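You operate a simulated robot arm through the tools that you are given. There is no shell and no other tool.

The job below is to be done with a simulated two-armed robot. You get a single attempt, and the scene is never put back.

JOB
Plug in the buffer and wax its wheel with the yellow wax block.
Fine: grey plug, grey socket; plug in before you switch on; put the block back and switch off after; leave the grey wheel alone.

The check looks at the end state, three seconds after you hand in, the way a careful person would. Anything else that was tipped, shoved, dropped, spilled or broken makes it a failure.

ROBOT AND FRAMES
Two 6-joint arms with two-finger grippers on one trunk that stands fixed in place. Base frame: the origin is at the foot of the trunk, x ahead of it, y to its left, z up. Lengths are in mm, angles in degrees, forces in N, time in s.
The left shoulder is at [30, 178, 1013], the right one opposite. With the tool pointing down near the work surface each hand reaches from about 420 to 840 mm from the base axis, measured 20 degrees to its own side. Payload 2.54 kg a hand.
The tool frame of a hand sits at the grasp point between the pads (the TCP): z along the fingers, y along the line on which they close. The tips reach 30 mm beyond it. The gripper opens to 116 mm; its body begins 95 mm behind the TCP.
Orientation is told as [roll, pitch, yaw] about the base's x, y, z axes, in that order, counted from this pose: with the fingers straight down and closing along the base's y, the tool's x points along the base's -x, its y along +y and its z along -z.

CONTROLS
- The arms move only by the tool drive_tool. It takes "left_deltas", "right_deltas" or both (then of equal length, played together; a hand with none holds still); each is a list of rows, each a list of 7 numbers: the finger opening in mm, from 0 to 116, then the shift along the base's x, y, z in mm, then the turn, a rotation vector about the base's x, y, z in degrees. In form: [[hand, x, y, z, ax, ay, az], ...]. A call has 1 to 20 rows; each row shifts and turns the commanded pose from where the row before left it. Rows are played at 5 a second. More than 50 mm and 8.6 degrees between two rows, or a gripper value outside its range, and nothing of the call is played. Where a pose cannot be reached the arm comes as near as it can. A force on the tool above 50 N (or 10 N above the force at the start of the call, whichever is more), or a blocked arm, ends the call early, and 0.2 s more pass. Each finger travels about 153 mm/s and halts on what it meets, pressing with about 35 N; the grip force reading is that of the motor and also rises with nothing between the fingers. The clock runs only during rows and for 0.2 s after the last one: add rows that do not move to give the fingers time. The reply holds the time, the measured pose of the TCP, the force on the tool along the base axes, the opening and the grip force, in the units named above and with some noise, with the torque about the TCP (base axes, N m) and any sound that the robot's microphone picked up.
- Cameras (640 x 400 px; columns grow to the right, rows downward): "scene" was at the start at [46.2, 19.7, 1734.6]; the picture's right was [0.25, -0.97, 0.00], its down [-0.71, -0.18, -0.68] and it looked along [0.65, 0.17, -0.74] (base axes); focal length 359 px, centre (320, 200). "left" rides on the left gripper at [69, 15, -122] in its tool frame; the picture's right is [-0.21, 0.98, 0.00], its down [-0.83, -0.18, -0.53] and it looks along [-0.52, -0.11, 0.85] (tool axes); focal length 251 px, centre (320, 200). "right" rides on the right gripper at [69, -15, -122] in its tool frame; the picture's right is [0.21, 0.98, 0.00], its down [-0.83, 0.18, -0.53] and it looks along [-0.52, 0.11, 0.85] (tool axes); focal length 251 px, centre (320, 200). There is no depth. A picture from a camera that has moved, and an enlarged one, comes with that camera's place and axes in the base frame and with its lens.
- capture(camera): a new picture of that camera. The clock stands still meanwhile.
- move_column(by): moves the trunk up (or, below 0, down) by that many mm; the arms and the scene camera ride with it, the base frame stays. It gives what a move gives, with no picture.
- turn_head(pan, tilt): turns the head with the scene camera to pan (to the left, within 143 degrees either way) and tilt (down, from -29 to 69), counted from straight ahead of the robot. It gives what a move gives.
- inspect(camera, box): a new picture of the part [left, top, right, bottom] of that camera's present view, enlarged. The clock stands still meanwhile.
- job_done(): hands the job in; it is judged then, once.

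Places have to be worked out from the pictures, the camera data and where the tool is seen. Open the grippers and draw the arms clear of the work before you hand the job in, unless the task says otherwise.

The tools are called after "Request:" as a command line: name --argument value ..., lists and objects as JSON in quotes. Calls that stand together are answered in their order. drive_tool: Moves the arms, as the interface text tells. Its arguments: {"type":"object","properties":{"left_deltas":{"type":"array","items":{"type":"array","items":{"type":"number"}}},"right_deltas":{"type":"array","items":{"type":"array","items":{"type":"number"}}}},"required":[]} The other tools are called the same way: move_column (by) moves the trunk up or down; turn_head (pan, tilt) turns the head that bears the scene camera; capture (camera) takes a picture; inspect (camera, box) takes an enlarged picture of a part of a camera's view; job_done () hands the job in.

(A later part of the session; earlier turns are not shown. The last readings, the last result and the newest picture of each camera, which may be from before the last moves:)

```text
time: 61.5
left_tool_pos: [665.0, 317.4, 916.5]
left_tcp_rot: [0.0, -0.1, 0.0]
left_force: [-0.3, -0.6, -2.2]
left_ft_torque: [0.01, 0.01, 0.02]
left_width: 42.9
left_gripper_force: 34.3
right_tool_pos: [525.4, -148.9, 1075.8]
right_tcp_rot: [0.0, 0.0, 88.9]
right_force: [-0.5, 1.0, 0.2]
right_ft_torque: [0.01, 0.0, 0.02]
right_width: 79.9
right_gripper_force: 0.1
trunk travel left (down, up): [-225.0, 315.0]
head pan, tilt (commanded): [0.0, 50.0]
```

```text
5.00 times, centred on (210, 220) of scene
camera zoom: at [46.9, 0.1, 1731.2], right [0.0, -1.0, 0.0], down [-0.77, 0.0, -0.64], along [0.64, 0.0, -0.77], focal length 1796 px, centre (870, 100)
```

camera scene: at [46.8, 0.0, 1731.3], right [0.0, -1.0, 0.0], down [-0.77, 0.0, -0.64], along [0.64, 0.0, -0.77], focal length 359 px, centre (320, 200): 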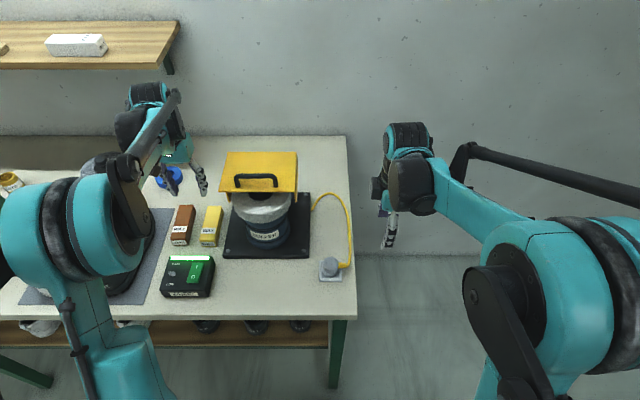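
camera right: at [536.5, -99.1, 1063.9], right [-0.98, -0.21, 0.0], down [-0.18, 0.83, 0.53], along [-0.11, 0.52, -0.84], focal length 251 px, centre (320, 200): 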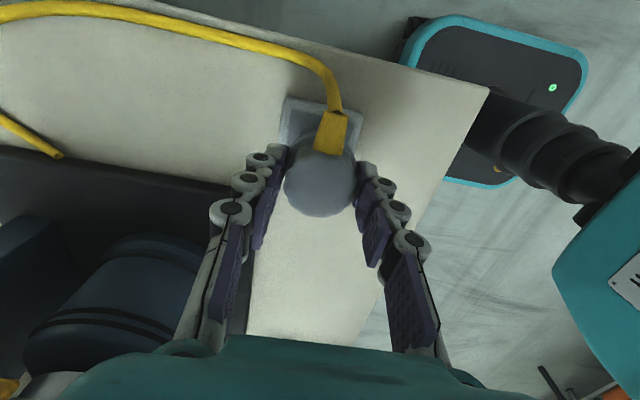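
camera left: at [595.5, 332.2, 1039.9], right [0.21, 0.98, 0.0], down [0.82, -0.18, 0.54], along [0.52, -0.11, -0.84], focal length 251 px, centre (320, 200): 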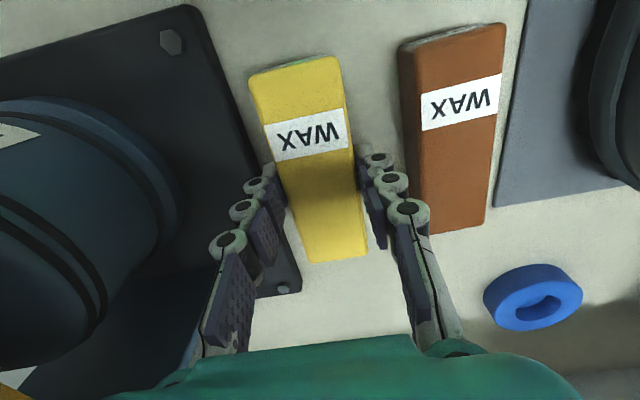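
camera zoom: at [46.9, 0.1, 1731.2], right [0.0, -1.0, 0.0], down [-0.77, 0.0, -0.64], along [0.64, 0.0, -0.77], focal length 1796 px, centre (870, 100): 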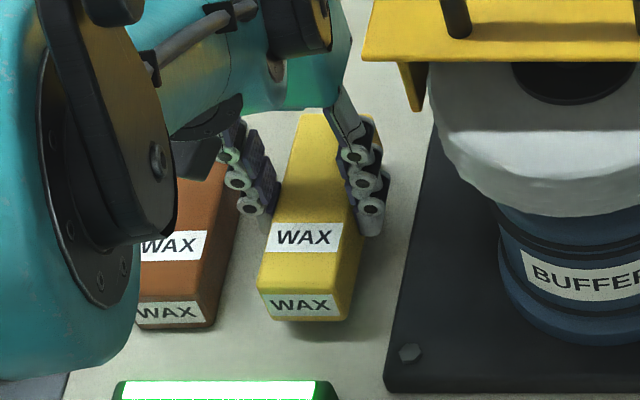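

The block is up and firmly held (about 2 N weight). I raise it to wheel height, back it off in -x, then carry it across in front of the wheel with a safe gap.

Request:
drive_tool --left_deltas '[[34, -5, 0, 32, 0, 0, 0], [34, -15, 0, 34, 0, 0, 0], [34, -25, 0, 34, 0, 0, 0], [34, -32, 0, 34, 0, 0, 0], [34, -35, 0, 0, 0, 0, 0], [34, -35, 0, 0, 0, 0, 0], [34, -30, 0, 0, 0, 0, 0], [34, 0, 0, 0, 0, 0, 0]]'

Request:
capture --camera "left"

Request:
capture --camera "scene"

```text
time: 63.3
left_tool_pos: [488.5, 316.1, 1050.3]
left_tcp_rot: [0.1, -0.1, 0.0]
left_force: [0.3, -1.4, -1.5]
left_ft_torque: [-0.01, 0.02, 0.03]
left_width: 42.9
left_gripper_force: 35.3
right_tool_pos: [523.9, -147.9, 1075.2]
right_tcp_rot: [0.1, -0.1, 88.8]
right_force: [-0.3, 0.0, -0.1]
right_ft_torque: [0.01, 0.05, 0.02]
right_width: 79.8
right_gripper_force: 0.1
trunk travel left (down, up): [-225.0, 315.0]
head pan, tilt (commanded): [0.0, 50.0]
```

```text
taken
camera left: at [418.2, 332.2, 1172.9], right [0.21, 0.98, 0.0], down [0.82, -0.18, 0.53], along [0.52, -0.11, -0.84], focal length 251 px, centre (320, 200)
```

left: 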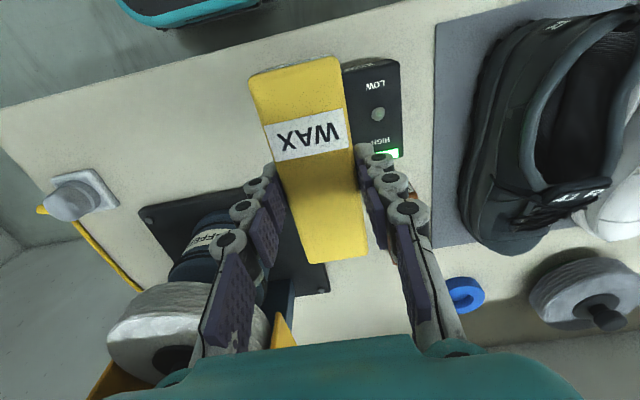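

```text
taken
camera scene: at [47.6, 0.1, 1731.2], right [0.0, -1.0, 0.0], down [-0.77, 0.0, -0.64], along [0.64, 0.0, -0.77], focal length 359 px, centre (320, 200)
```

scene: 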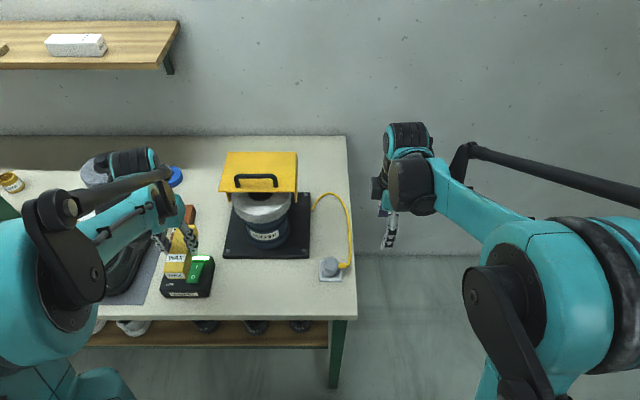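

The block is in a safe spot in front-left of the wheel. I use this view to refine the wheel rim's position.

Request:
inspect --camera "left" --box '[90, 250, 290, 400]'

Request:
inspect --camera "scene" --box '[225, 180, 305, 250]'

```text
2.67 times, centred on (190, 325) of left
camera zoom: at [418.2, 332.2, 1172.9], right [0.21, 0.98, 0.0], down [0.82, -0.18, 0.53], along [0.52, -0.11, -0.84], focal length 670 px, centre (667, -133)
```

zoom: 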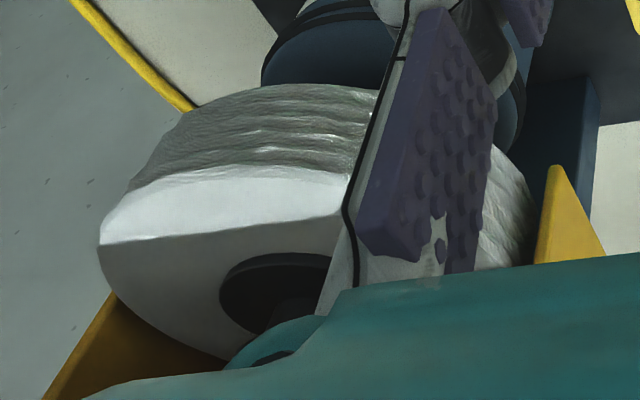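

```text
5.71 times, centred on (265, 215) of scene
camera zoom: at [47.6, 0.1, 1731.2], right [0.0, -1.0, 0.0], down [-0.77, 0.0, -0.64], along [0.64, 0.0, -0.77], focal length 2053 px, centre (634, 114)
```

zoom: 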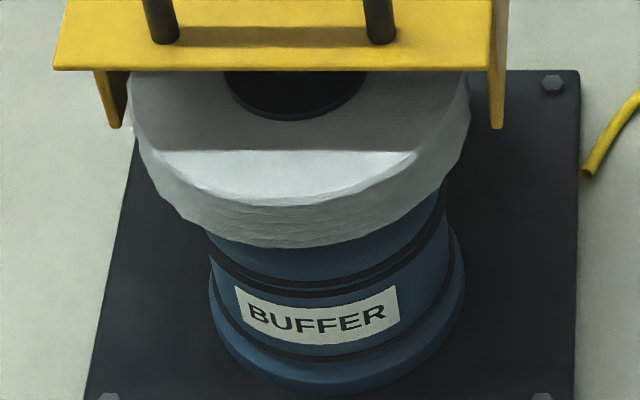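

The rim spans roughly z 1017–1047 with its front at x≈572. I raise to match the rim's mid height and move across to y≈150, leaving about 20 mm gap.

Request:
drive_tool --left_deltas '[[34, 0, -25, 4, 0, 0, 0], [34, 0, -35, 4, 0, 0, 0], [34, 0, -38, 0, 0, 0, 0], [34, 0, -38, 0, 0, 0, 0], [34, 0, -31, 0, 0, 0, 0], [34, 0, 0, 0, 0, 0, 0]]'

Request:
capture --camera "left"

Request:
capture --camera "scene"

Request:
capture --camera "right"

```text
time: 64.7
left_tool_pos: [490.0, 149.2, 1059.8]
left_tcp_rot: [0.1, -0.1, 0.1]
left_force: [0.3, 0.3, -1.7]
left_ft_torque: [-0.04, 0.0, 0.0]
left_width: 43.1
left_gripper_force: 34.7
right_tool_pos: [524.6, -147.9, 1076.4]
right_tcp_rot: [0.0, -0.1, 88.8]
right_force: [-0.1, 0.6, -0.6]
right_ft_torque: [0.01, -0.01, 0.01]
right_width: 79.7
right_gripper_force: 0.1
trunk travel left (down, up): [-225.0, 315.0]
head pan, tilt (commanded): [0.0, 50.0]
```

```text
taken
camera left: at [419.6, 165.1, 1183.3], right [0.21, 0.98, 0.0], down [0.82, -0.18, 0.54], along [0.52, -0.11, -0.84], focal length 251 px, centre (320, 200)
```

left: 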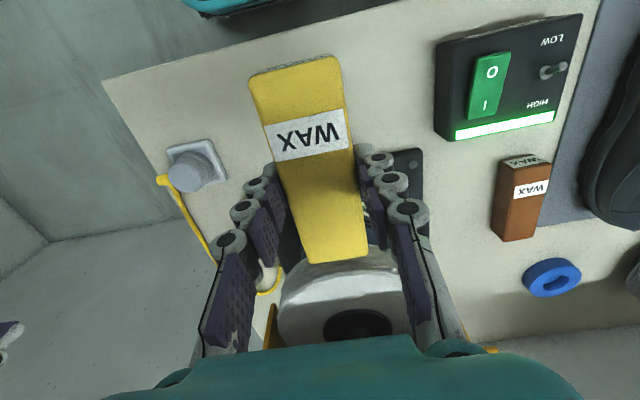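

```text
taken
camera scene: at [46.6, 0.6, 1731.3], right [0.0, -1.0, 0.0], down [-0.77, 0.0, -0.64], along [0.64, 0.0, -0.77], focal length 359 px, centre (320, 200)
```

scene: 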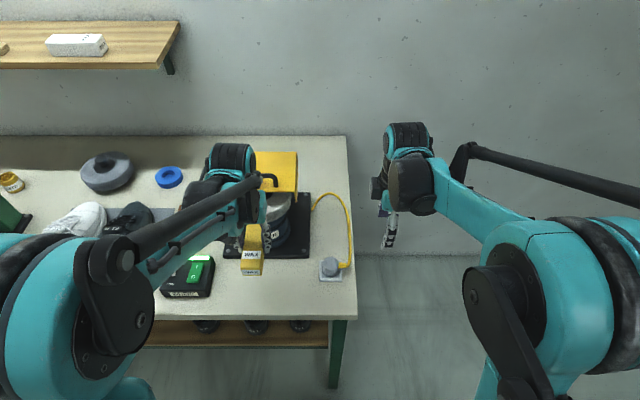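

```text
taken
camera right: at [536.8, -218.5, 1197.9], right [-0.98, -0.19, 0.0], down [-0.16, 0.83, 0.53], along [-0.1, 0.52, -0.85], focal length 251 px, centre (320, 200)
```

right: 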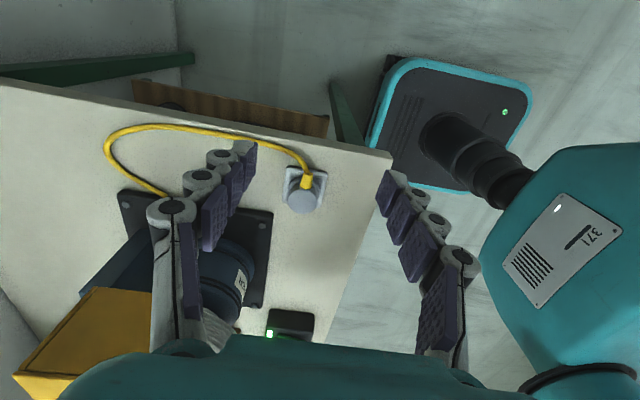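

The block points at the wheel's front. I zoom in to judge lateral and vertical alignment and the gap.

Request:
inspect --camera "left" --box '[250, 210, 430, 345]'

Request:
inspect --camera "scene" --box '[220, 180, 310, 290]'

```text
2.96 times, centred on (340, 278) of left
camera zoom: at [419.6, 165.1, 1183.3], right [0.21, 0.98, 0.0], down [0.82, -0.18, 0.54], along [0.52, -0.11, -0.84], focal length 745 px, centre (261, -30)
```

zoom: 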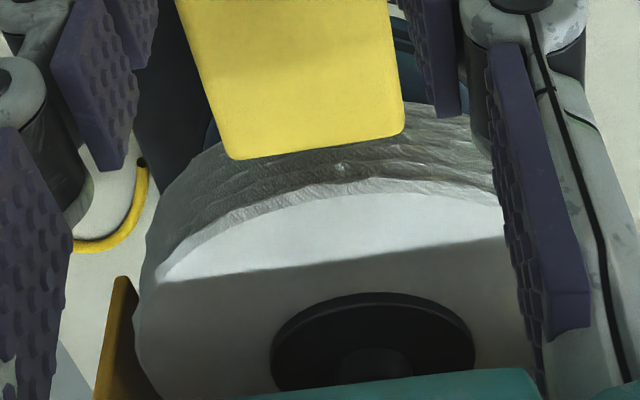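

```text
3.64 times, centred on (265, 235) of scene
camera zoom: at [46.6, 0.6, 1731.3], right [0.0, -1.0, 0.0], down [-0.77, 0.0, -0.64], along [0.64, 0.0, -0.77], focal length 1306 px, centre (520, 73)
```

zoom: 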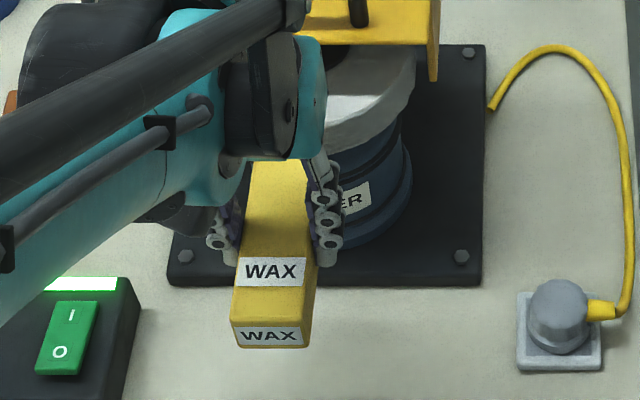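

The block is lined up with the wheel within a few mm. I advance towards the rim, then creep in 1–2 mm steps watching the force.

Request:
drive_tool --left_deltas '[[34, 6, 1.5, 0, 0, 0, 0], [34, 5, 1, 0, 0, 0, 0], [34, 3, 0, 0, 0, 0, 0], [34, 0, 0, 0, 0, 0, 0]]'

Request:
inspect --camera "left" --box '[250, 210, 430, 345]'

Request:
drive_tool --left_deltas '[[34, 2, 0, 0, 0, 0, 0]]'

Request:
drive_tool --left_deltas '[[34, 2, 0, 0, 0, 0, 0]]'

```text
time: 65.7
left_tool_pos: [502.7, 153.5, 1060.1]
left_tcp_rot: [0.2, -0.1, -0.1]
left_force: [0.5, 0.8, -1.5]
left_ft_torque: [0.01, 0.02, -0.03]
left_width: 43.1
left_gripper_force: 34.8
right_tool_pos: [525.0, -147.7, 1076.0]
right_tcp_rot: [0.0, -0.1, 88.8]
right_force: [0.1, 0.9, -0.1]
right_ft_torque: [0.03, -0.02, -0.01]
right_width: 79.8
right_gripper_force: 0.1
trunk travel left (down, up): [-225.0, 315.0]
head pan, tilt (commanded): [0.0, 50.0]
```

```text
2.96 times, centred on (340, 278) of left
camera zoom: at [432.7, 167.6, 1182.2], right [0.21, 0.98, 0.0], down [0.82, -0.18, 0.54], along [0.52, -0.11, -0.84], focal length 745 px, centre (261, -30)
```

zoom: 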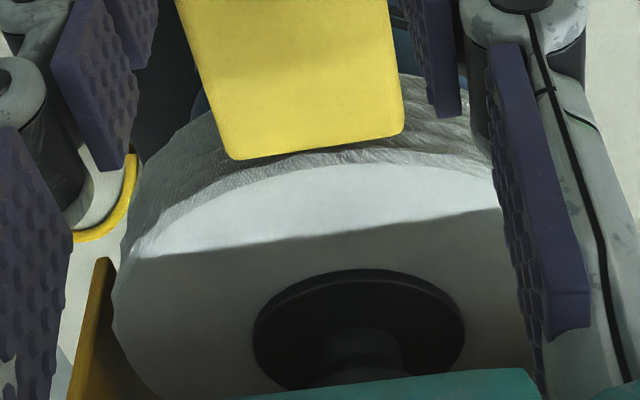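

```text
time: 66.1
left_tool_pos: [504.7, 151.6, 1059.0]
left_tcp_rot: [0.1, -0.1, 0.0]
left_force: [0.9, 0.3, -2.5]
left_ft_torque: [-0.01, 0.02, 0.0]
left_width: 43.1
left_gripper_force: 34.5
right_tool_pos: [523.8, -148.3, 1075.6]
right_tcp_rot: [0.1, -0.1, 88.8]
right_force: [0.5, -0.1, -0.6]
right_ft_torque: [0.01, 0.01, 0.01]
right_width: 80.2
right_gripper_force: 0.1
trunk travel left (down, up): [-225.0, 315.0]
head pan, tilt (commanded): [0.0, 50.0]
```

```text
time: 66.5
left_tool_pos: [506.5, 152.3, 1059.1]
left_tcp_rot: [0.1, -0.1, 0.0]
left_force: [0.6, -0.1, -1.5]
left_ft_torque: [0.01, 0.01, 0.02]
left_width: 43.0
left_gripper_force: 35.6
right_tool_pos: [524.2, -148.4, 1076.8]
right_tcp_rot: [0.0, -0.2, 88.8]
right_force: [-0.6, -0.2, 0.0]
right_ft_torque: [-0.01, 0.01, 0.0]
right_width: 80.1
right_gripper_force: 0.0
trunk travel left (down, up): [-225.0, 315.0]
head pan, tilt (commanded): [0.0, 50.0]
```

No contact yet at x≈506. I continue in 1 mm steps.

Request:
drive_tool --left_deltas '[[34, 1, 0, 0, 0, 0, 0], [34, 1, 0, 0, 0, 0, 0]]'

Request:
drive_tool --left_deltas '[[34, 1, 0, 0, 0, 0, 0]]'

Request:
drive_tool --left_deltas '[[34, 1, 0, 0, 0, 0, 0]]'

Request:
inspect --camera "left" --box '[250, 210, 430, 345]'

```text
time: 67.1
left_tool_pos: [508.4, 152.6, 1060.4]
left_tcp_rot: [0.1, 0.0, -0.1]
left_force: [0.6, -0.1, -1.2]
left_ft_torque: [0.02, 0.01, -0.02]
left_width: 43.0
left_gripper_force: 35.4
right_tool_pos: [524.7, -146.6, 1076.4]
right_tcp_rot: [0.0, -0.1, 88.8]
right_force: [-0.7, -0.3, -0.6]
right_ft_torque: [0.01, -0.01, -0.01]
right_width: 79.7
right_gripper_force: 0.0
trunk travel left (down, up): [-225.0, 315.0]
head pan, tilt (commanded): [0.0, 50.0]
```

```text
time: 67.5
left_tool_pos: [509.6, 152.1, 1059.3]
left_tcp_rot: [0.0, -0.1, 0.0]
left_force: [0.0, 0.1, -0.4]
left_ft_torque: [0.01, -0.02, 0.02]
left_width: 43.0
left_gripper_force: 34.7
right_tool_pos: [524.0, -148.0, 1076.7]
right_tcp_rot: [0.0, -0.1, 88.7]
right_force: [0.3, -0.6, -0.3]
right_ft_torque: [-0.03, 0.02, 0.05]
right_width: 79.9
right_gripper_force: 0.0
trunk travel left (down, up): [-225.0, 315.0]
head pan, tilt (commanded): [0.0, 50.0]
```

```text
time: 67.9
left_tool_pos: [510.9, 151.9, 1059.4]
left_tcp_rot: [0.2, -0.1, 0.0]
left_force: [0.0, 0.9, -1.1]
left_ft_torque: [0.01, 0.02, 0.0]
left_width: 42.8
left_gripper_force: 34.9
right_tool_pos: [523.9, -149.5, 1076.2]
right_tcp_rot: [0.0, -0.2, 88.8]
right_force: [-1.1, -0.3, 0.8]
right_ft_torque: [-0.04, 0.02, 0.04]
right_width: 79.9
right_gripper_force: 0.1
trunk travel left (down, up): [-225.0, 315.0]
head pan, tilt (commanded): [0.0, 50.0]
```

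```text
2.96 times, centred on (340, 278) of left
camera zoom: at [440.7, 167.5, 1182.1], right [0.21, 0.98, 0.0], down [0.82, -0.18, 0.54], along [0.52, -0.11, -0.84], focal length 745 px, centre (261, -30)
```

zoom: 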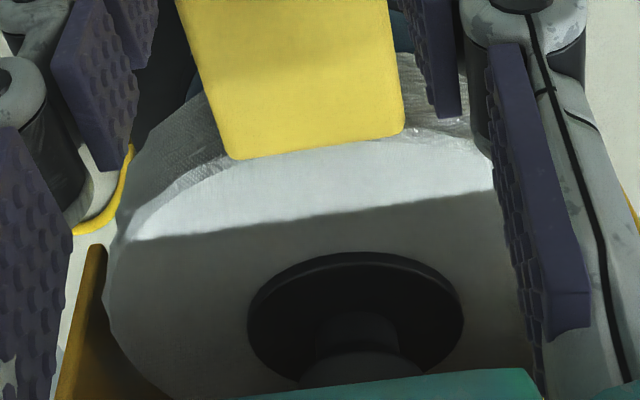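

Still no force; the block's end is visually at the rim edge. I continue 1 mm at a time.

Request:
drive_tool --left_deltas '[[34, 1, 0, 0, 0, 0, 0]]'

Request:
drive_tool --left_deltas '[[34, 1, 0, 0, 0, 0, 0]]'

Request:
drive_tool --left_deltas '[[34, 1, 0, 0, 0, 0, 0]]'

Request:
inspect --camera "left" --box '[250, 210, 430, 345]'

```text
time: 68.3
left_tool_pos: [510.6, 152.2, 1059.2]
left_tcp_rot: [0.2, -0.1, 0.0]
left_force: [-0.1, 0.5, -1.7]
left_ft_torque: [-0.02, -0.01, 0.0]
left_width: 43.1
left_gripper_force: 35.1
right_tool_pos: [524.5, -148.2, 1076.2]
right_tcp_rot: [0.0, -0.1, 88.9]
right_force: [0.4, 0.7, -0.5]
right_ft_torque: [0.03, 0.0, -0.02]
right_width: 79.9
right_gripper_force: 0.0
trunk travel left (down, up): [-225.0, 315.0]
head pan, tilt (commanded): [0.0, 50.0]
```

```text
time: 68.7
left_tool_pos: [513.1, 151.7, 1059.0]
left_tcp_rot: [0.1, -0.1, 0.0]
left_force: [0.3, -0.3, -1.0]
left_ft_torque: [-0.01, -0.02, 0.0]
left_width: 43.1
left_gripper_force: 35.0
right_tool_pos: [525.0, -148.3, 1076.5]
right_tcp_rot: [0.0, -0.2, 88.7]
right_force: [0.7, 0.0, 0.5]
right_ft_torque: [0.01, 0.02, 0.03]
right_width: 80.1
right_gripper_force: 0.1
trunk travel left (down, up): [-225.0, 315.0]
head pan, tilt (commanded): [0.0, 50.0]
```

```text
time: 69.1
left_tool_pos: [514.8, 152.7, 1059.0]
left_tcp_rot: [0.1, -0.1, -0.1]
left_force: [-0.3, 0.2, -1.4]
left_ft_torque: [0.04, -0.04, -0.02]
left_width: 42.9
left_gripper_force: 34.8
right_tool_pos: [524.0, -148.3, 1077.0]
right_tcp_rot: [-0.1, -0.2, 88.8]
right_force: [0.0, 0.1, 0.2]
right_ft_torque: [0.04, 0.02, 0.01]
right_width: 79.9
right_gripper_force: 0.0
trunk travel left (down, up): [-225.0, 315.0]
head pan, tilt (commanded): [0.0, 50.0]
```

```text
2.96 times, centred on (340, 278) of left
camera zoom: at [443.7, 167.5, 1181.8], right [0.21, 0.98, 0.0], down [0.82, -0.18, 0.53], along [0.52, -0.11, -0.84], focal length 745 px, centre (261, -30)
```

zoom: 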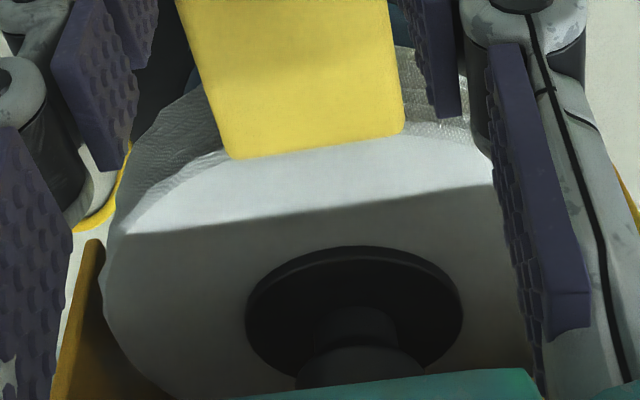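

Still free at x≈513. I keep creeping in.

Request:
drive_tool --left_deltas '[[34, 1, 0, 0, 0, 0, 0]]'

Request:
drive_tool --left_deltas '[[34, 1, 0, 0, 0, 0, 0]]'

Request:
drive_tool --left_deltas '[[34, 1, 0, 0, 0, 0, 0]]'

Request:
drive_tool --left_deltas '[[34, 1, 0, 0, 0, 0, 0]]'

```text
time: 69.5
left_tool_pos: [514.0, 152.8, 1058.5]
left_tcp_rot: [0.1, -0.2, 0.0]
left_force: [-1.7, -0.3, -1.7]
left_ft_torque: [0.01, 0.03, -0.01]
left_width: 42.7
left_gripper_force: 35.0
right_tool_pos: [524.8, -148.8, 1076.1]
right_tcp_rot: [0.0, -0.1, 88.8]
right_force: [0.4, -0.3, -0.3]
right_ft_torque: [0.01, -0.03, 0.02]
right_width: 80.1
right_gripper_force: 0.1
trunk travel left (down, up): [-225.0, 315.0]
head pan, tilt (commanded): [0.0, 50.0]
```

```text
time: 69.9
left_tool_pos: [514.0, 151.9, 1059.8]
left_tcp_rot: [0.2, -0.1, 0.0]
left_force: [-1.6, -0.6, -1.1]
left_ft_torque: [0.01, -0.1, 0.02]
left_width: 43.2
left_gripper_force: 34.8
right_tool_pos: [524.5, -148.9, 1075.9]
right_tcp_rot: [0.0, -0.1, 88.9]
right_force: [-0.8, 0.3, -0.4]
right_ft_torque: [0.03, -0.03, 0.0]
right_width: 79.7
right_gripper_force: 0.0
trunk travel left (down, up): [-225.0, 315.0]
head pan, tilt (commanded): [0.0, 50.0]
```

```text
time: 70.3
left_tool_pos: [515.9, 152.1, 1059.8]
left_tcp_rot: [0.2, -0.1, 0.0]
left_force: [-2.1, -1.0, -1.4]
left_ft_torque: [-0.04, -0.07, -0.03]
left_width: 42.7
left_gripper_force: 35.3
right_tool_pos: [523.7, -148.4, 1076.6]
right_tcp_rot: [0.1, 0.0, 88.9]
right_force: [-0.2, 0.8, -0.3]
right_ft_torque: [0.03, -0.03, 0.01]
right_width: 80.1
right_gripper_force: 0.0
trunk travel left (down, up): [-225.0, 315.0]
head pan, tilt (commanded): [0.0, 50.0]
```

```text
time: 70.7
left_tool_pos: [515.8, 152.2, 1060.9]
left_tcp_rot: [0.1, -0.2, -0.1]
left_force: [-9.8, -2.1, -1.0]
left_ft_torque: [0.09, 0.31, -0.06]
left_width: 43.1
left_gripper_force: 34.8
right_tool_pos: [523.3, -148.3, 1076.1]
right_tcp_rot: [0.1, -0.1, 88.8]
right_force: [0.0, 0.1, -0.2]
right_ft_torque: [0.01, 0.04, 0.02]
right_width: 80.2
right_gripper_force: 0.1
trunk travel left (down, up): [-225.0, 315.0]
head pan, tilt (commanded): [0.0, 50.0]
```

Contact: about -10 N in x with -2 N of drag in y. I ease back half a millimetre and hold it against the spinning rim for two seconds.

Request:
drive_tool --left_deltas '[[34, -0.5, 0, 0, 0, 0, 0], [34, 0, 0, 0, 0, 0, 0], [34, 0, 0, 0, 0, 0, 0], [34, 0, 0, 0, 0, 0, 0], [34, 0, 0, 0, 0, 0, 0], [34, 0, 0, 0, 0, 0, 0], [34, 0, 0, 0, 0, 0, 0], [34, 0, 0, 0, 0, 0, 0], [34, 0, 0, 0, 0, 0, 0], [34, 0, 0, 0, 0, 0, 0]]'

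Request:
inspect --camera "left" --box '[250, 210, 430, 345]'

Request:
inspect --camera "scene" --box '[220, 180, 310, 290]'

```text
time: 72.9
left_tool_pos: [516.5, 151.2, 1060.0]
left_tcp_rot: [0.2, -0.3, 0.1]
left_force: [-6.1, -0.8, -1.5]
left_ft_torque: [-0.14, 0.81, -0.1]
left_width: 42.7
left_gripper_force: 34.6
right_tool_pos: [523.6, -147.6, 1077.6]
right_tcp_rot: [0.0, 0.0, 88.9]
right_force: [0.3, 0.7, 0.4]
right_ft_torque: [0.01, 0.02, 0.02]
right_width: 79.9
right_gripper_force: 0.1
trunk travel left (down, up): [-225.0, 315.0]
head pan, tilt (commanded): [0.0, 50.0]
```

```text
2.96 times, centred on (340, 278) of left
camera zoom: at [446.1, 167.3, 1182.3], right [0.21, 0.98, 0.0], down [0.82, -0.18, 0.54], along [0.53, -0.11, -0.84], focal length 745 px, centre (261, -30)
```

zoom: 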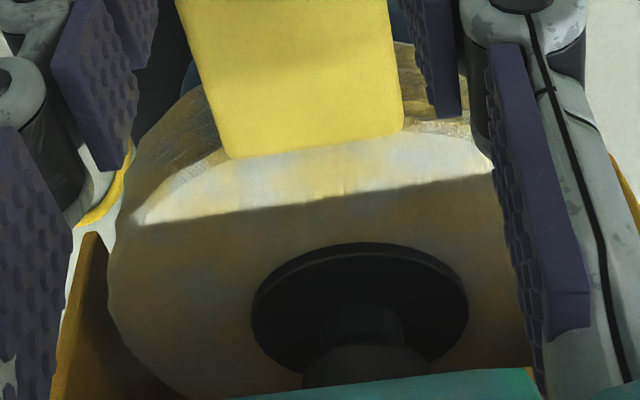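

```text
3.64 times, centred on (265, 235) of scene
camera zoom: at [44.9, -0.5, 1731.3], right [0.0, -1.0, 0.0], down [-0.77, 0.0, -0.64], along [0.64, 0.0, -0.77], focal length 1306 px, centre (520, 73)
```

zoom: 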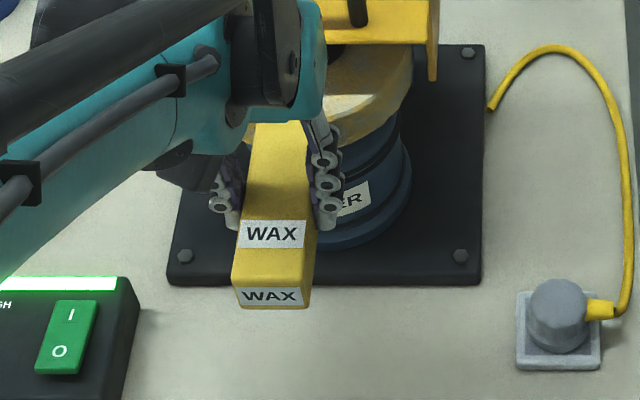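

The wheel is visibly taking on yellow wax. I hold about one and a half seconds more for an even coat.

Request:
drive_tool --left_deltas '[[34, 0, 0, 0, 0, 0, 0], [34, 0, 0, 0, 0, 0, 0], [34, 0, 0, 0, 0, 0, 0], [34, 0, 0, 0, 0, 0, 0], [34, 0, 0, 0, 0, 0, 0], [34, 0, 0, 0, 0, 0, 0], [34, 0, 0, 0, 0, 0, 0]]'

Request:
inspect --camera "left" --box '[250, 210, 430, 345]'

Request:
inspect --camera "scene" --box '[220, 180, 310, 290]'

```text
time: 74.5
left_tool_pos: [515.7, 152.1, 1059.5]
left_tcp_rot: [0.1, -0.2, -0.1]
left_force: [-10.5, -4.1, -2.6]
left_ft_torque: [-0.27, 0.39, -0.23]
left_width: 42.9
left_gripper_force: 34.8
right_tool_pos: [522.4, -148.3, 1077.0]
right_tcp_rot: [0.0, -0.1, 88.9]
right_force: [-0.7, 0.5, 0.5]
right_ft_torque: [-0.01, -0.01, 0.0]
right_width: 80.1
right_gripper_force: 0.0
trunk travel left (down, up): [-225.0, 315.0]
head pan, tilt (commanded): [0.0, 50.0]
```

```text
2.96 times, centred on (340, 278) of left
camera zoom: at [445.8, 167.2, 1182.5], right [0.21, 0.98, 0.0], down [0.82, -0.18, 0.54], along [0.52, -0.11, -0.84], focal length 745 px, centre (261, -30)
```

zoom: 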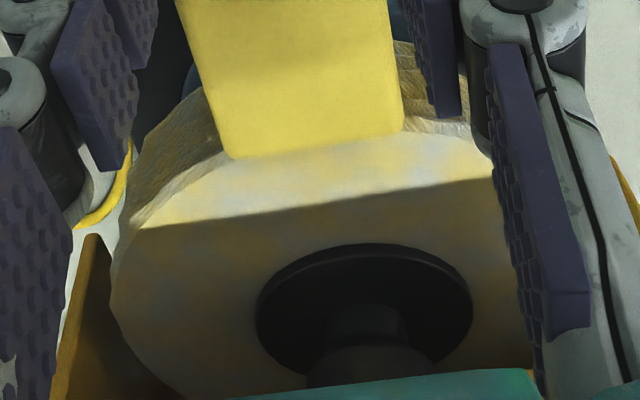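

```text
3.64 times, centred on (265, 235) of scene
camera zoom: at [44.9, -0.5, 1731.3], right [0.0, -1.0, 0.0], down [-0.77, 0.0, -0.64], along [0.64, 0.0, -0.77], focal length 1306 px, centre (520, 73)
```

zoom: 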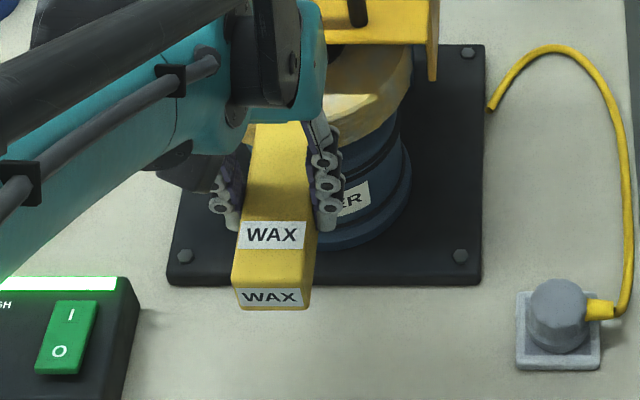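

The wheel is now evenly yellow-waxed. I back the block straight off the rim and check it in the grip.

Request:
drive_tool --left_deltas '[[34, -3, 0, 0, 0, 0, 0], [34, -10, 0, 0, 0, 0, 0], [34, -17, 0, 0, 0, 0, 0], [34, 0, 0, 0, 0, 0, 0]]'

Request:
capture --camera "left"

Request:
inspect --camera "left" --box '[230, 40, 400, 270]'

Request:
inspect --camera "scene" --box '[220, 170, 310, 290]'

```text
time: 75.5
left_tool_pos: [485.8, 153.1, 1058.0]
left_tcp_rot: [0.1, 0.0, -0.1]
left_force: [0.7, -0.1, -1.4]
left_ft_torque: [0.01, 0.01, -0.01]
left_width: 42.9
left_gripper_force: 35.0
right_tool_pos: [525.6, -147.3, 1075.9]
right_tcp_rot: [0.0, -0.1, 88.9]
right_force: [0.0, 0.7, -0.7]
right_ft_torque: [0.0, 0.01, -0.01]
right_width: 80.0
right_gripper_force: 0.0
trunk travel left (down, up): [-225.0, 315.0]
head pan, tilt (commanded): [0.0, 50.0]
```

```text
taken
camera left: at [417.0, 168.1, 1181.6], right [0.21, 0.98, 0.0], down [0.82, -0.18, 0.53], along [0.52, -0.11, -0.84], focal length 251 px, centre (320, 200)
```

left: 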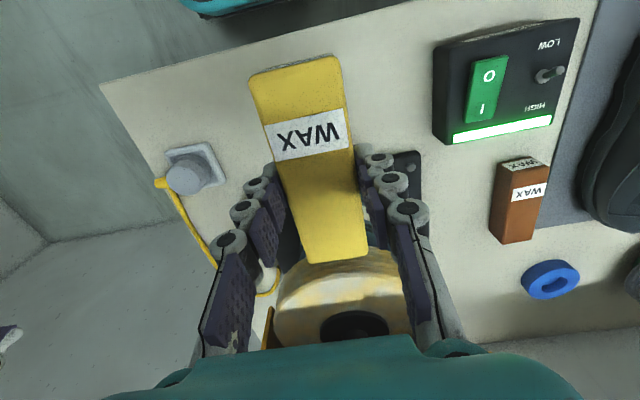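

```text
1.74 times, centred on (315, 155) of left
camera zoom: at [417.0, 168.1, 1181.6], right [0.21, 0.98, 0.0], down [0.82, -0.18, 0.53], along [0.52, -0.11, -0.84], focal length 437 px, centre (329, 278)
```

zoom: 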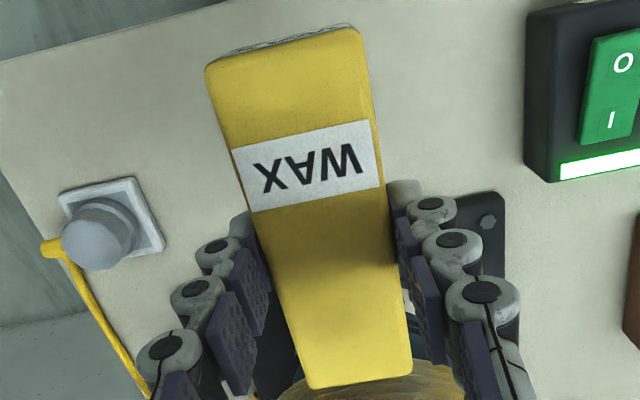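

```text
3.33 times, centred on (265, 230) of scene
camera zoom: at [47.4, -0.1, 1731.2], right [0.0, -1.0, 0.0], down [-0.77, 0.0, -0.64], along [0.64, 0.0, -0.77], focal length 1197 px, centre (503, 100)
```

zoom: 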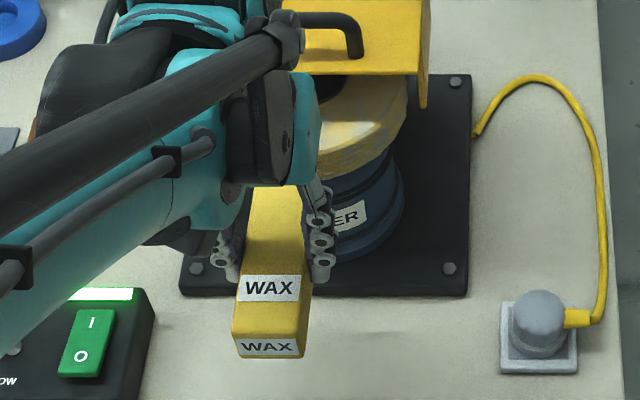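

The block is unchanged in the grip. I carry it back: +y first, then +x, ending above its original place.

Request:
drive_tool --left_deltas '[[34, 0, 25, 0, 0, 0, 0], [34, 0, 35, 0, 0, 0, 0], [34, 0, 38, 0, 0, 0, 0], [34, 0, 38, 0, 0, 0, 0], [34, 0, 28.5, 0, 0, 0, 0], [34, 30, 0, 0, 0, 0, 0], [34, 35, 0, 0, 0, 0, 0], [34, 35, 0, -10, 0, 0, 0], [34, 35, 0, -20, 0, 0, 0], [34, 30, 0, -25, 0, 0, 0], [34, 13.5, 0, -25, 0, 0, 0], [34, 0, 0, -25, 0, 0, 0], [34, 0, 0, -20, 0, 0, 0], [34, 0, 0, 0, 0, 0, 0]]'

Request:
capture --camera "left"

Request:
inspect --camera "scene" --box '[160, 150, 290, 270]'

```text
time: 78.5
left_tool_pos: [664.6, 317.8, 933.4]
left_tcp_rot: [0.1, -0.1, 0.0]
left_force: [0.7, 0.4, -1.7]
left_ft_torque: [0.01, -0.03, 0.0]
left_width: 42.9
left_gripper_force: 35.1
right_tool_pos: [523.3, -148.1, 1075.7]
right_tcp_rot: [-0.1, -0.1, 88.8]
right_force: [-0.3, -0.3, 0.4]
right_ft_torque: [0.02, -0.01, 0.02]
right_width: 80.2
right_gripper_force: 0.1
trunk travel left (down, up): [-225.0, 315.0]
head pan, tilt (commanded): [0.0, 50.0]
```

```text
taken
camera left: at [595.2, 333.1, 1056.7], right [0.21, 0.98, 0.0], down [0.82, -0.18, 0.54], along [0.52, -0.11, -0.84], focal length 251 px, centre (320, 200)
```

left: 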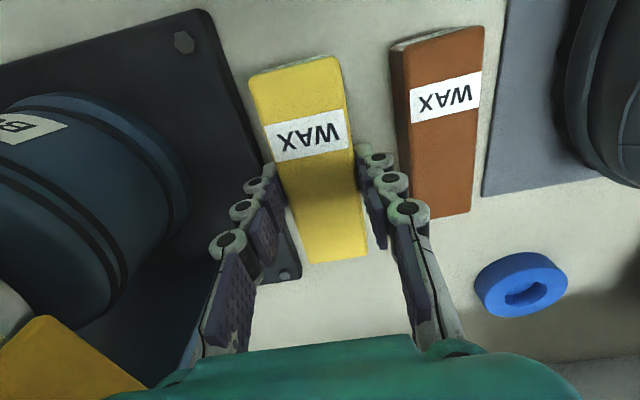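

```text
3.33 times, centred on (225, 210) of scene
camera zoom: at [46.3, -0.1, 1731.3], right [0.0, -1.0, 0.0], down [-0.77, 0.0, -0.64], along [0.64, 0.0, -0.77], focal length 1197 px, centre (637, 167)
```

zoom: 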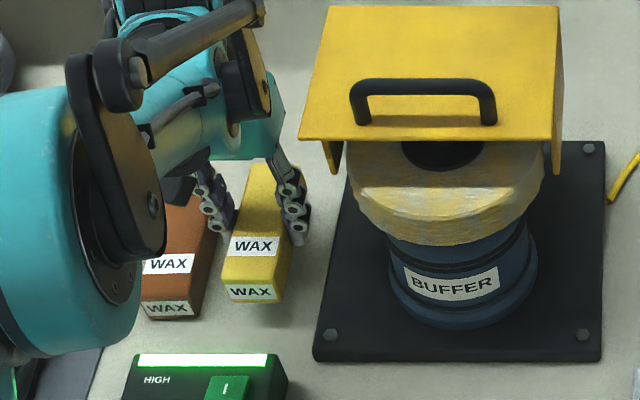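

The block is directly above its place. I lower it and feel for the table.

Request:
drive_tool --left_deltas '[[34, 0, 0, -14, 0, 0, 0], [34, 0, 0, -10, 0, 0, 0], [34, 0, 0, -5, 0, 0, 0], [34, 0, 0, 0, 0, 0, 0]]'

Request:
drive_tool --left_deltas '[[34, 0, 0, -1.5, 0, 0, 0]]'

Request:
drive_tool --left_deltas '[[34, 0, 0, -1, 0, 0, 0]]'

Request:
drive_tool --left_deltas '[[34, 0, 0, -0.5, 0, 0, 0]]'

```text
time: 79.5
left_tool_pos: [665.7, 317.3, 904.9]
left_tcp_rot: [0.0, 0.0, 0.0]
left_force: [-0.4, -0.2, -1.5]
left_ft_torque: [0.0, 0.01, 0.01]
left_width: 43.0
left_gripper_force: 34.5
right_tool_pos: [523.9, -148.1, 1075.6]
right_tcp_rot: [0.0, -0.1, 88.7]
right_force: [0.9, -0.7, -0.4]
right_ft_torque: [0.01, -0.04, -0.01]
right_width: 79.9
right_gripper_force: 0.1
trunk travel left (down, up): [-225.0, 315.0]
head pan, tilt (commanded): [0.0, 50.0]
```

```text
time: 79.9
left_tool_pos: [665.1, 317.1, 903.7]
left_tcp_rot: [0.2, -0.1, -0.1]
left_force: [-0.1, -0.5, -1.5]
left_ft_torque: [0.01, -0.04, -0.01]
left_width: 43.1
left_gripper_force: 34.6
right_tool_pos: [524.8, -148.4, 1075.9]
right_tcp_rot: [0.0, -0.1, 88.8]
right_force: [-0.3, -0.5, -0.7]
right_ft_torque: [0.02, 0.01, -0.01]
right_width: 79.9
right_gripper_force: 0.0
trunk travel left (down, up): [-225.0, 315.0]
head pan, tilt (commanded): [0.0, 50.0]
```

```text
time: 80.3
left_tool_pos: [665.6, 316.6, 902.7]
left_tcp_rot: [0.1, -0.1, 0.1]
left_force: [-0.2, 0.5, -1.1]
left_ft_torque: [0.02, -0.05, 0.0]
left_width: 43.1
left_gripper_force: 35.1
right_tool_pos: [523.8, -147.4, 1076.0]
right_tcp_rot: [0.0, -0.1, 88.8]
right_force: [0.7, 0.1, 0.1]
right_ft_torque: [-0.02, -0.01, 0.03]
right_width: 79.8
right_gripper_force: 0.0
trunk travel left (down, up): [-225.0, 315.0]
head pan, tilt (commanded): [0.0, 50.0]
```

```text
time: 80.7
left_tool_pos: [666.8, 317.1, 902.3]
left_tcp_rot: [0.1, -0.1, -0.1]
left_force: [0.4, 0.3, -2.4]
left_ft_torque: [-0.02, -0.01, 0.0]
left_width: 43.0
left_gripper_force: 35.2
right_tool_pos: [523.7, -148.6, 1075.1]
right_tcp_rot: [0.1, -0.1, 88.9]
right_force: [0.2, 0.5, 0.3]
right_ft_torque: [0.0, 0.0, -0.03]
right_width: 80.0
right_gripper_force: 0.1
trunk travel left (down, up): [-225.0, 315.0]
head pan, tilt (commanded): [0.0, 50.0]
```

Back at the pick height but the weight is still on the gripper; I lower a fraction more until it rests.

Request:
drive_tool --left_deltas '[[34, 0, 0, -0.4, 0, 0, 0]]'

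Request:
drive_tool --left_deltas '[[34, 0, 0, -0.4, 0, 0, 0]]'

Request:
drive_tool --left_deltas '[[34, 0, 0, -0.4, 0, 0, 0]]'

```text
time: 81.1
left_tool_pos: [666.4, 316.9, 902.0]
left_tcp_rot: [0.0, -0.1, 0.0]
left_force: [-0.6, -1.4, -0.5]
left_ft_torque: [0.04, -0.03, 0.01]
left_width: 43.0
left_gripper_force: 34.8
right_tool_pos: [523.6, -147.7, 1076.1]
right_tcp_rot: [0.0, 0.0, 88.8]
right_force: [-0.8, 0.1, 0.2]
right_ft_torque: [-0.01, 0.01, 0.01]
right_width: 80.0
right_gripper_force: 0.1
trunk travel left (down, up): [-225.0, 315.0]
head pan, tilt (commanded): [0.0, 50.0]
```

```text
time: 81.5
left_tool_pos: [665.0, 316.3, 901.9]
left_tcp_rot: [0.2, -0.1, 0.0]
left_force: [1.3, -0.4, 1.3]
left_ft_torque: [0.05, -0.22, -0.01]
left_width: 42.7
left_gripper_force: 34.9
right_tool_pos: [525.1, -148.8, 1075.5]
right_tcp_rot: [0.0, -0.1, 88.8]
right_force: [0.5, 0.7, -1.3]
right_ft_torque: [0.01, -0.01, 0.01]
right_width: 80.1
right_gripper_force: 0.1
trunk travel left (down, up): [-225.0, 315.0]
head pan, tilt (commanded): [0.0, 50.0]
```

```text
time: 81.9
left_tool_pos: [664.9, 315.8, 901.9]
left_tcp_rot: [0.2, -0.2, 0.0]
left_force: [3.7, 0.9, 8.8]
left_ft_torque: [0.01, -0.28, 0.04]
left_width: 42.7
left_gripper_force: 35.2
right_tool_pos: [523.6, -149.0, 1076.5]
right_tcp_rot: [-0.1, -0.1, 88.7]
right_force: [0.3, 0.2, 0.4]
right_ft_torque: [0.0, 0.01, 0.01]
right_width: 80.2
right_gripper_force: 0.0
trunk travel left (down, up): [-225.0, 315.0]
head pan, tilt (commanded): [0.0, 50.0]
```

The block now rests on the table. I relax slightly and open the fingers gradually.

Request:
drive_tool --left_deltas '[[38, 0, 0, 0.4, 0, 0, 0], [44, 0, 0, 0, 0, 0, 0], [50, 0, 0, 0, 0, 0, 0], [56, 0, 0, 0, 0, 0, 0], [60, 0, 0, 0, 0, 0, 0], [60, 0, 0, 0, 0, 0, 0]]'

Request:
capture --camera "left"

Request:
inspect --camera "scene" --box '[170, 180, 250, 260]'

```text
time: 83.3
left_tool_pos: [665.5, 317.1, 902.2]
left_tcp_rot: [0.1, -0.1, -0.1]
left_force: [1.0, 0.6, -0.2]
left_ft_torque: [-0.02, 0.02, 0.0]
left_width: 60.0
left_gripper_force: 0.0
right_tool_pos: [524.7, -148.6, 1076.4]
right_tcp_rot: [0.0, -0.1, 88.8]
right_force: [-0.9, 0.1, 0.1]
right_ft_torque: [0.0, 0.03, 0.02]
right_width: 79.9
right_gripper_force: 0.2
trunk travel left (down, up): [-225.0, 315.0]
head pan, tilt (commanded): [0.0, 50.0]
```

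```text
taken
camera left: at [595.3, 332.2, 1024.3], right [0.21, 0.98, 0.0], down [0.82, -0.18, 0.54], along [0.52, -0.11, -0.84], focal length 251 px, centre (320, 200)
```

left: 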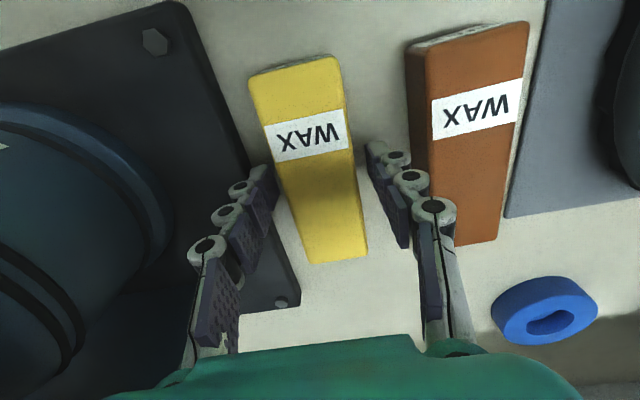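

```text
5.00 times, centred on (210, 220) of scene
camera zoom: at [46.6, 0.0, 1731.3], right [0.0, -1.0, 0.0], down [-0.77, 0.0, -0.64], along [0.64, 0.0, -0.77], focal length 1796 px, centre (870, 100)
```

zoom: 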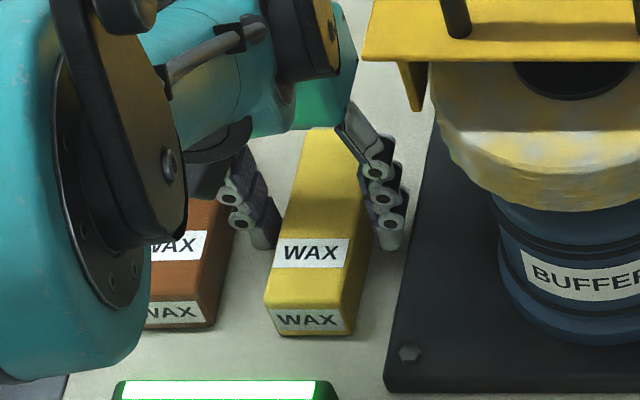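

The block is back exactly where it stood. I rise clear, close the fingers and go above the "O" end of the rocker.

Request:
drive_tool --left_deltas '[[60, 0, 0, 15, 0, 0, 0], [60, 0, 0, 35, 0, 0, 0], [60, 0, 0, 45, 0, 0, 0], [60, 0, 0, 45, 0, 0, 0], [60, -38, 0.3, 0, 0, 0, 0], [40, -38, 0.3, 0, 0, 0, 0], [20, -38, 0.2, 0, 0, 0, 0], [0, -38, 0.2, -20, 0, 0, 0], [0, -38.4, 0.2, -30, 0, 0, 0], [0, 0, 0, -30, 0, 0, 0], [0, 0, 0, -10, 0, 0, 0], [0, 0, 0, 0, 0, 0, 0]]'

Request:
inspect --camera "scene" --box '[150, 180, 250, 305]'

Request:
capture --camera "left"

```text
time: 85.9
left_tool_pos: [474.8, 319.7, 950.6]
left_tcp_rot: [0.0, -0.2, 0.0]
left_force: [0.6, -0.1, -0.7]
left_ft_torque: [0.02, 0.01, -0.01]
left_width: 0.1
left_gripper_force: 28.1
right_tool_pos: [524.5, -148.1, 1075.0]
right_tcp_rot: [-0.1, -0.1, 88.9]
right_force: [1.0, -0.2, 0.2]
right_ft_torque: [0.01, -0.04, 0.03]
right_width: 80.3
right_gripper_force: 0.0
trunk travel left (down, up): [-225.0, 315.0]
head pan, tilt (commanded): [0.0, 50.0]
```

```text
3.20 times, centred on (200, 242) of scene
camera zoom: at [46.9, 0.0, 1731.3], right [0.0, -1.0, 0.0], down [-0.77, 0.0, -0.64], along [0.64, 0.0, -0.77], focal length 1149 px, centre (704, 64)
```

zoom: 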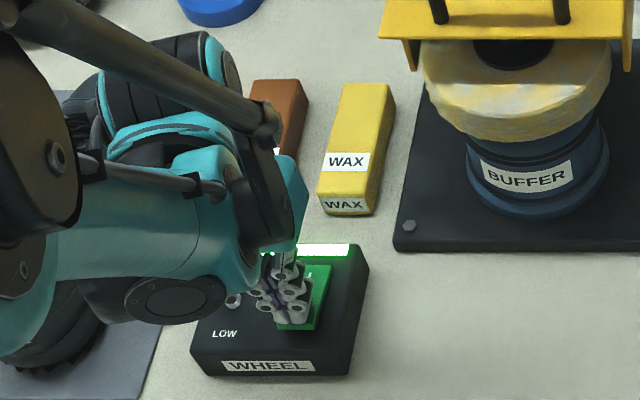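

```text
taken
camera left: at [405.5, 334.0, 1073.6], right [0.21, 0.98, 0.0], down [0.82, -0.18, 0.53], along [0.52, -0.11, -0.84], focal length 251 px, centre (320, 200)
```

left: 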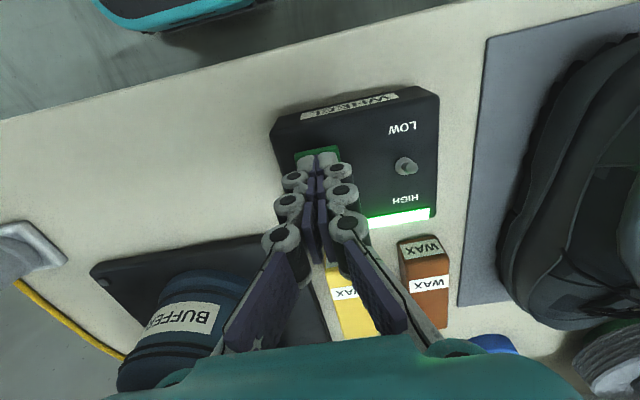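

The closed fingertips are above "O". I press down in small steps.

Request:
drive_tool --left_deltas '[[0, 0, 0, -3, 0, 0, 0]]'

Request:
drive_tool --left_deltas '[[0, 0, 0, -2, 0, 0, 0]]'

Request:
drive_tool --left_deltas '[[0, 0, 0, -2, 0, 0, 0]]'

Request:
drive_tool --left_deltas '[[0, 0, 0, -1, 0, 0, 0]]'

Request:
inspect --camera "scene" --box '[150, 235, 230, 305]'

```text
time: 86.3
left_tool_pos: [475.0, 318.2, 947.8]
left_tcp_rot: [0.1, -0.1, 0.0]
left_force: [-1.4, -0.2, 0.6]
left_ft_torque: [0.01, -0.01, 0.03]
left_width: 0.2
left_gripper_force: 28.2
right_tool_pos: [524.9, -147.8, 1075.8]
right_tcp_rot: [0.0, -0.1, 88.8]
right_force: [0.2, -0.2, 0.3]
right_ft_torque: [0.02, -0.01, -0.01]
right_width: 80.0
right_gripper_force: 0.2
trunk travel left (down, up): [-225.0, 315.0]
head pan, tilt (commanded): [0.0, 50.0]
```

```text
time: 86.7
left_tool_pos: [476.2, 317.8, 945.6]
left_tcp_rot: [0.3, -0.1, 0.0]
left_force: [-1.1, 1.5, 0.9]
left_ft_torque: [0.01, 0.01, -0.01]
left_width: 0.1
left_gripper_force: 28.7
right_tool_pos: [525.2, -148.2, 1076.1]
right_tcp_rot: [0.0, -0.1, 88.8]
right_force: [0.3, -0.1, -0.4]
right_ft_torque: [0.0, -0.01, 0.01]
right_width: 80.0
right_gripper_force: 0.0
trunk travel left (down, up): [-225.0, 315.0]
head pan, tilt (commanded): [0.0, 50.0]
```

```text
time: 87.1
left_tool_pos: [475.6, 318.3, 944.7]
left_tcp_rot: [0.2, 0.0, 0.0]
left_force: [-0.6, 1.3, 0.2]
left_ft_torque: [-0.01, 0.0, 0.02]
left_width: 0.2
left_gripper_force: 28.7
right_tool_pos: [524.3, -149.3, 1075.5]
right_tcp_rot: [0.1, -0.1, 88.8]
right_force: [0.5, -0.1, -0.6]
right_ft_torque: [-0.02, -0.02, 0.02]
right_width: 80.0
right_gripper_force: 0.0
trunk travel left (down, up): [-225.0, 315.0]
head pan, tilt (commanded): [0.0, 50.0]
```

```text
time: 87.5
left_tool_pos: [475.7, 317.6, 943.2]
left_tcp_rot: [0.1, -0.1, 0.0]
left_force: [-0.7, 0.3, -0.7]
left_ft_torque: [0.01, 0.06, -0.01]
left_width: 0.0
left_gripper_force: 28.5
right_tool_pos: [525.4, -148.6, 1076.3]
right_tcp_rot: [0.0, -0.1, 88.8]
right_force: [-0.3, 0.7, 0.2]
right_ft_torque: [-0.01, 0.02, -0.04]
right_width: 80.1
right_gripper_force: 0.1
trunk travel left (down, up): [-225.0, 315.0]
head pan, tilt (commanded): [0.0, 50.0]
```

```text
5.71 times, centred on (190, 270) of scene
camera zoom: at [46.6, 0.0, 1731.3], right [0.0, -1.0, 0.0], down [-0.77, 0.0, -0.64], along [0.64, 0.0, -0.77], focal length 2053 px, centre (1063, -200)
```

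zoom: 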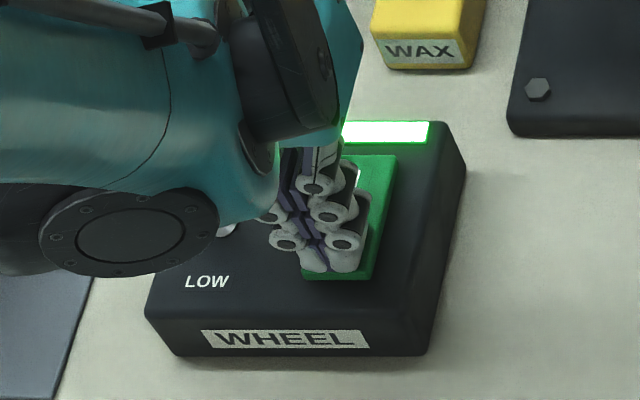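

The lamp is still lit; I press further in 1 mm steps.

Request:
drive_tool --left_deltas '[[0, 0, 0, -1.5, 0, 0, 0]]'

Request:
drive_tool --left_deltas '[[0, 0, 0, -1, 0, 0, 0]]'

Request:
inspect --camera "scene" --box '[150, 235, 230, 305]'

```text
time: 87.9
left_tool_pos: [474.6, 318.6, 941.9]
left_tcp_rot: [0.2, -0.1, 0.0]
left_force: [0.5, 0.3, 0.5]
left_ft_torque: [0.04, 0.0, 0.01]
left_width: 0.0
left_gripper_force: 28.3
right_tool_pos: [524.0, -148.6, 1075.6]
right_tcp_rot: [0.0, -0.2, 88.8]
right_force: [0.5, -0.1, 0.0]
right_ft_torque: [0.02, -0.01, 0.0]
right_width: 80.2
right_gripper_force: 0.1
trunk travel left (down, up): [-225.0, 315.0]
head pan, tilt (commanded): [0.0, 50.0]
```

```text
time: 88.3
left_tool_pos: [475.7, 319.1, 942.4]
left_tcp_rot: [0.1, -0.2, 0.1]
left_force: [2.8, 1.9, 13.4]
left_ft_torque: [0.08, -0.23, 0.02]
left_width: 6.1
left_gripper_force: 28.4
right_tool_pos: [524.7, -147.1, 1077.1]
right_tcp_rot: [0.0, -0.1, 88.8]
right_force: [0.2, 0.2, 0.1]
right_ft_torque: [0.01, 0.04, 0.01]
right_width: 80.1
right_gripper_force: 0.1
trunk travel left (down, up): [-225.0, 315.0]
head pan, tilt (commanded): [0.0, 50.0]
```

```text
5.71 times, centred on (190, 270) of scene
camera zoom: at [45.9, -0.5, 1731.5], right [0.0, -1.0, 0.0], down [-0.77, 0.0, -0.64], along [0.64, 0.0, -0.77], focal length 2053 px, centre (1063, -200)
```

zoom: 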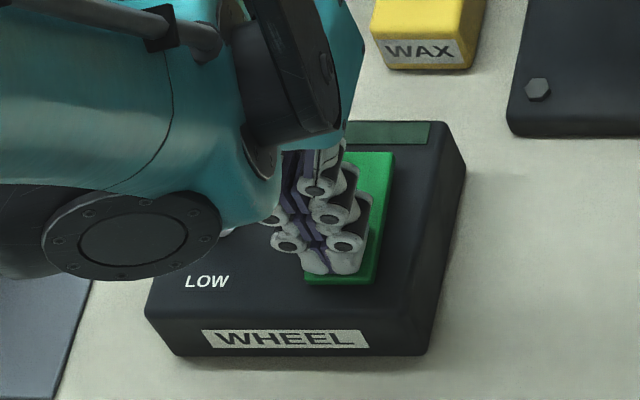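

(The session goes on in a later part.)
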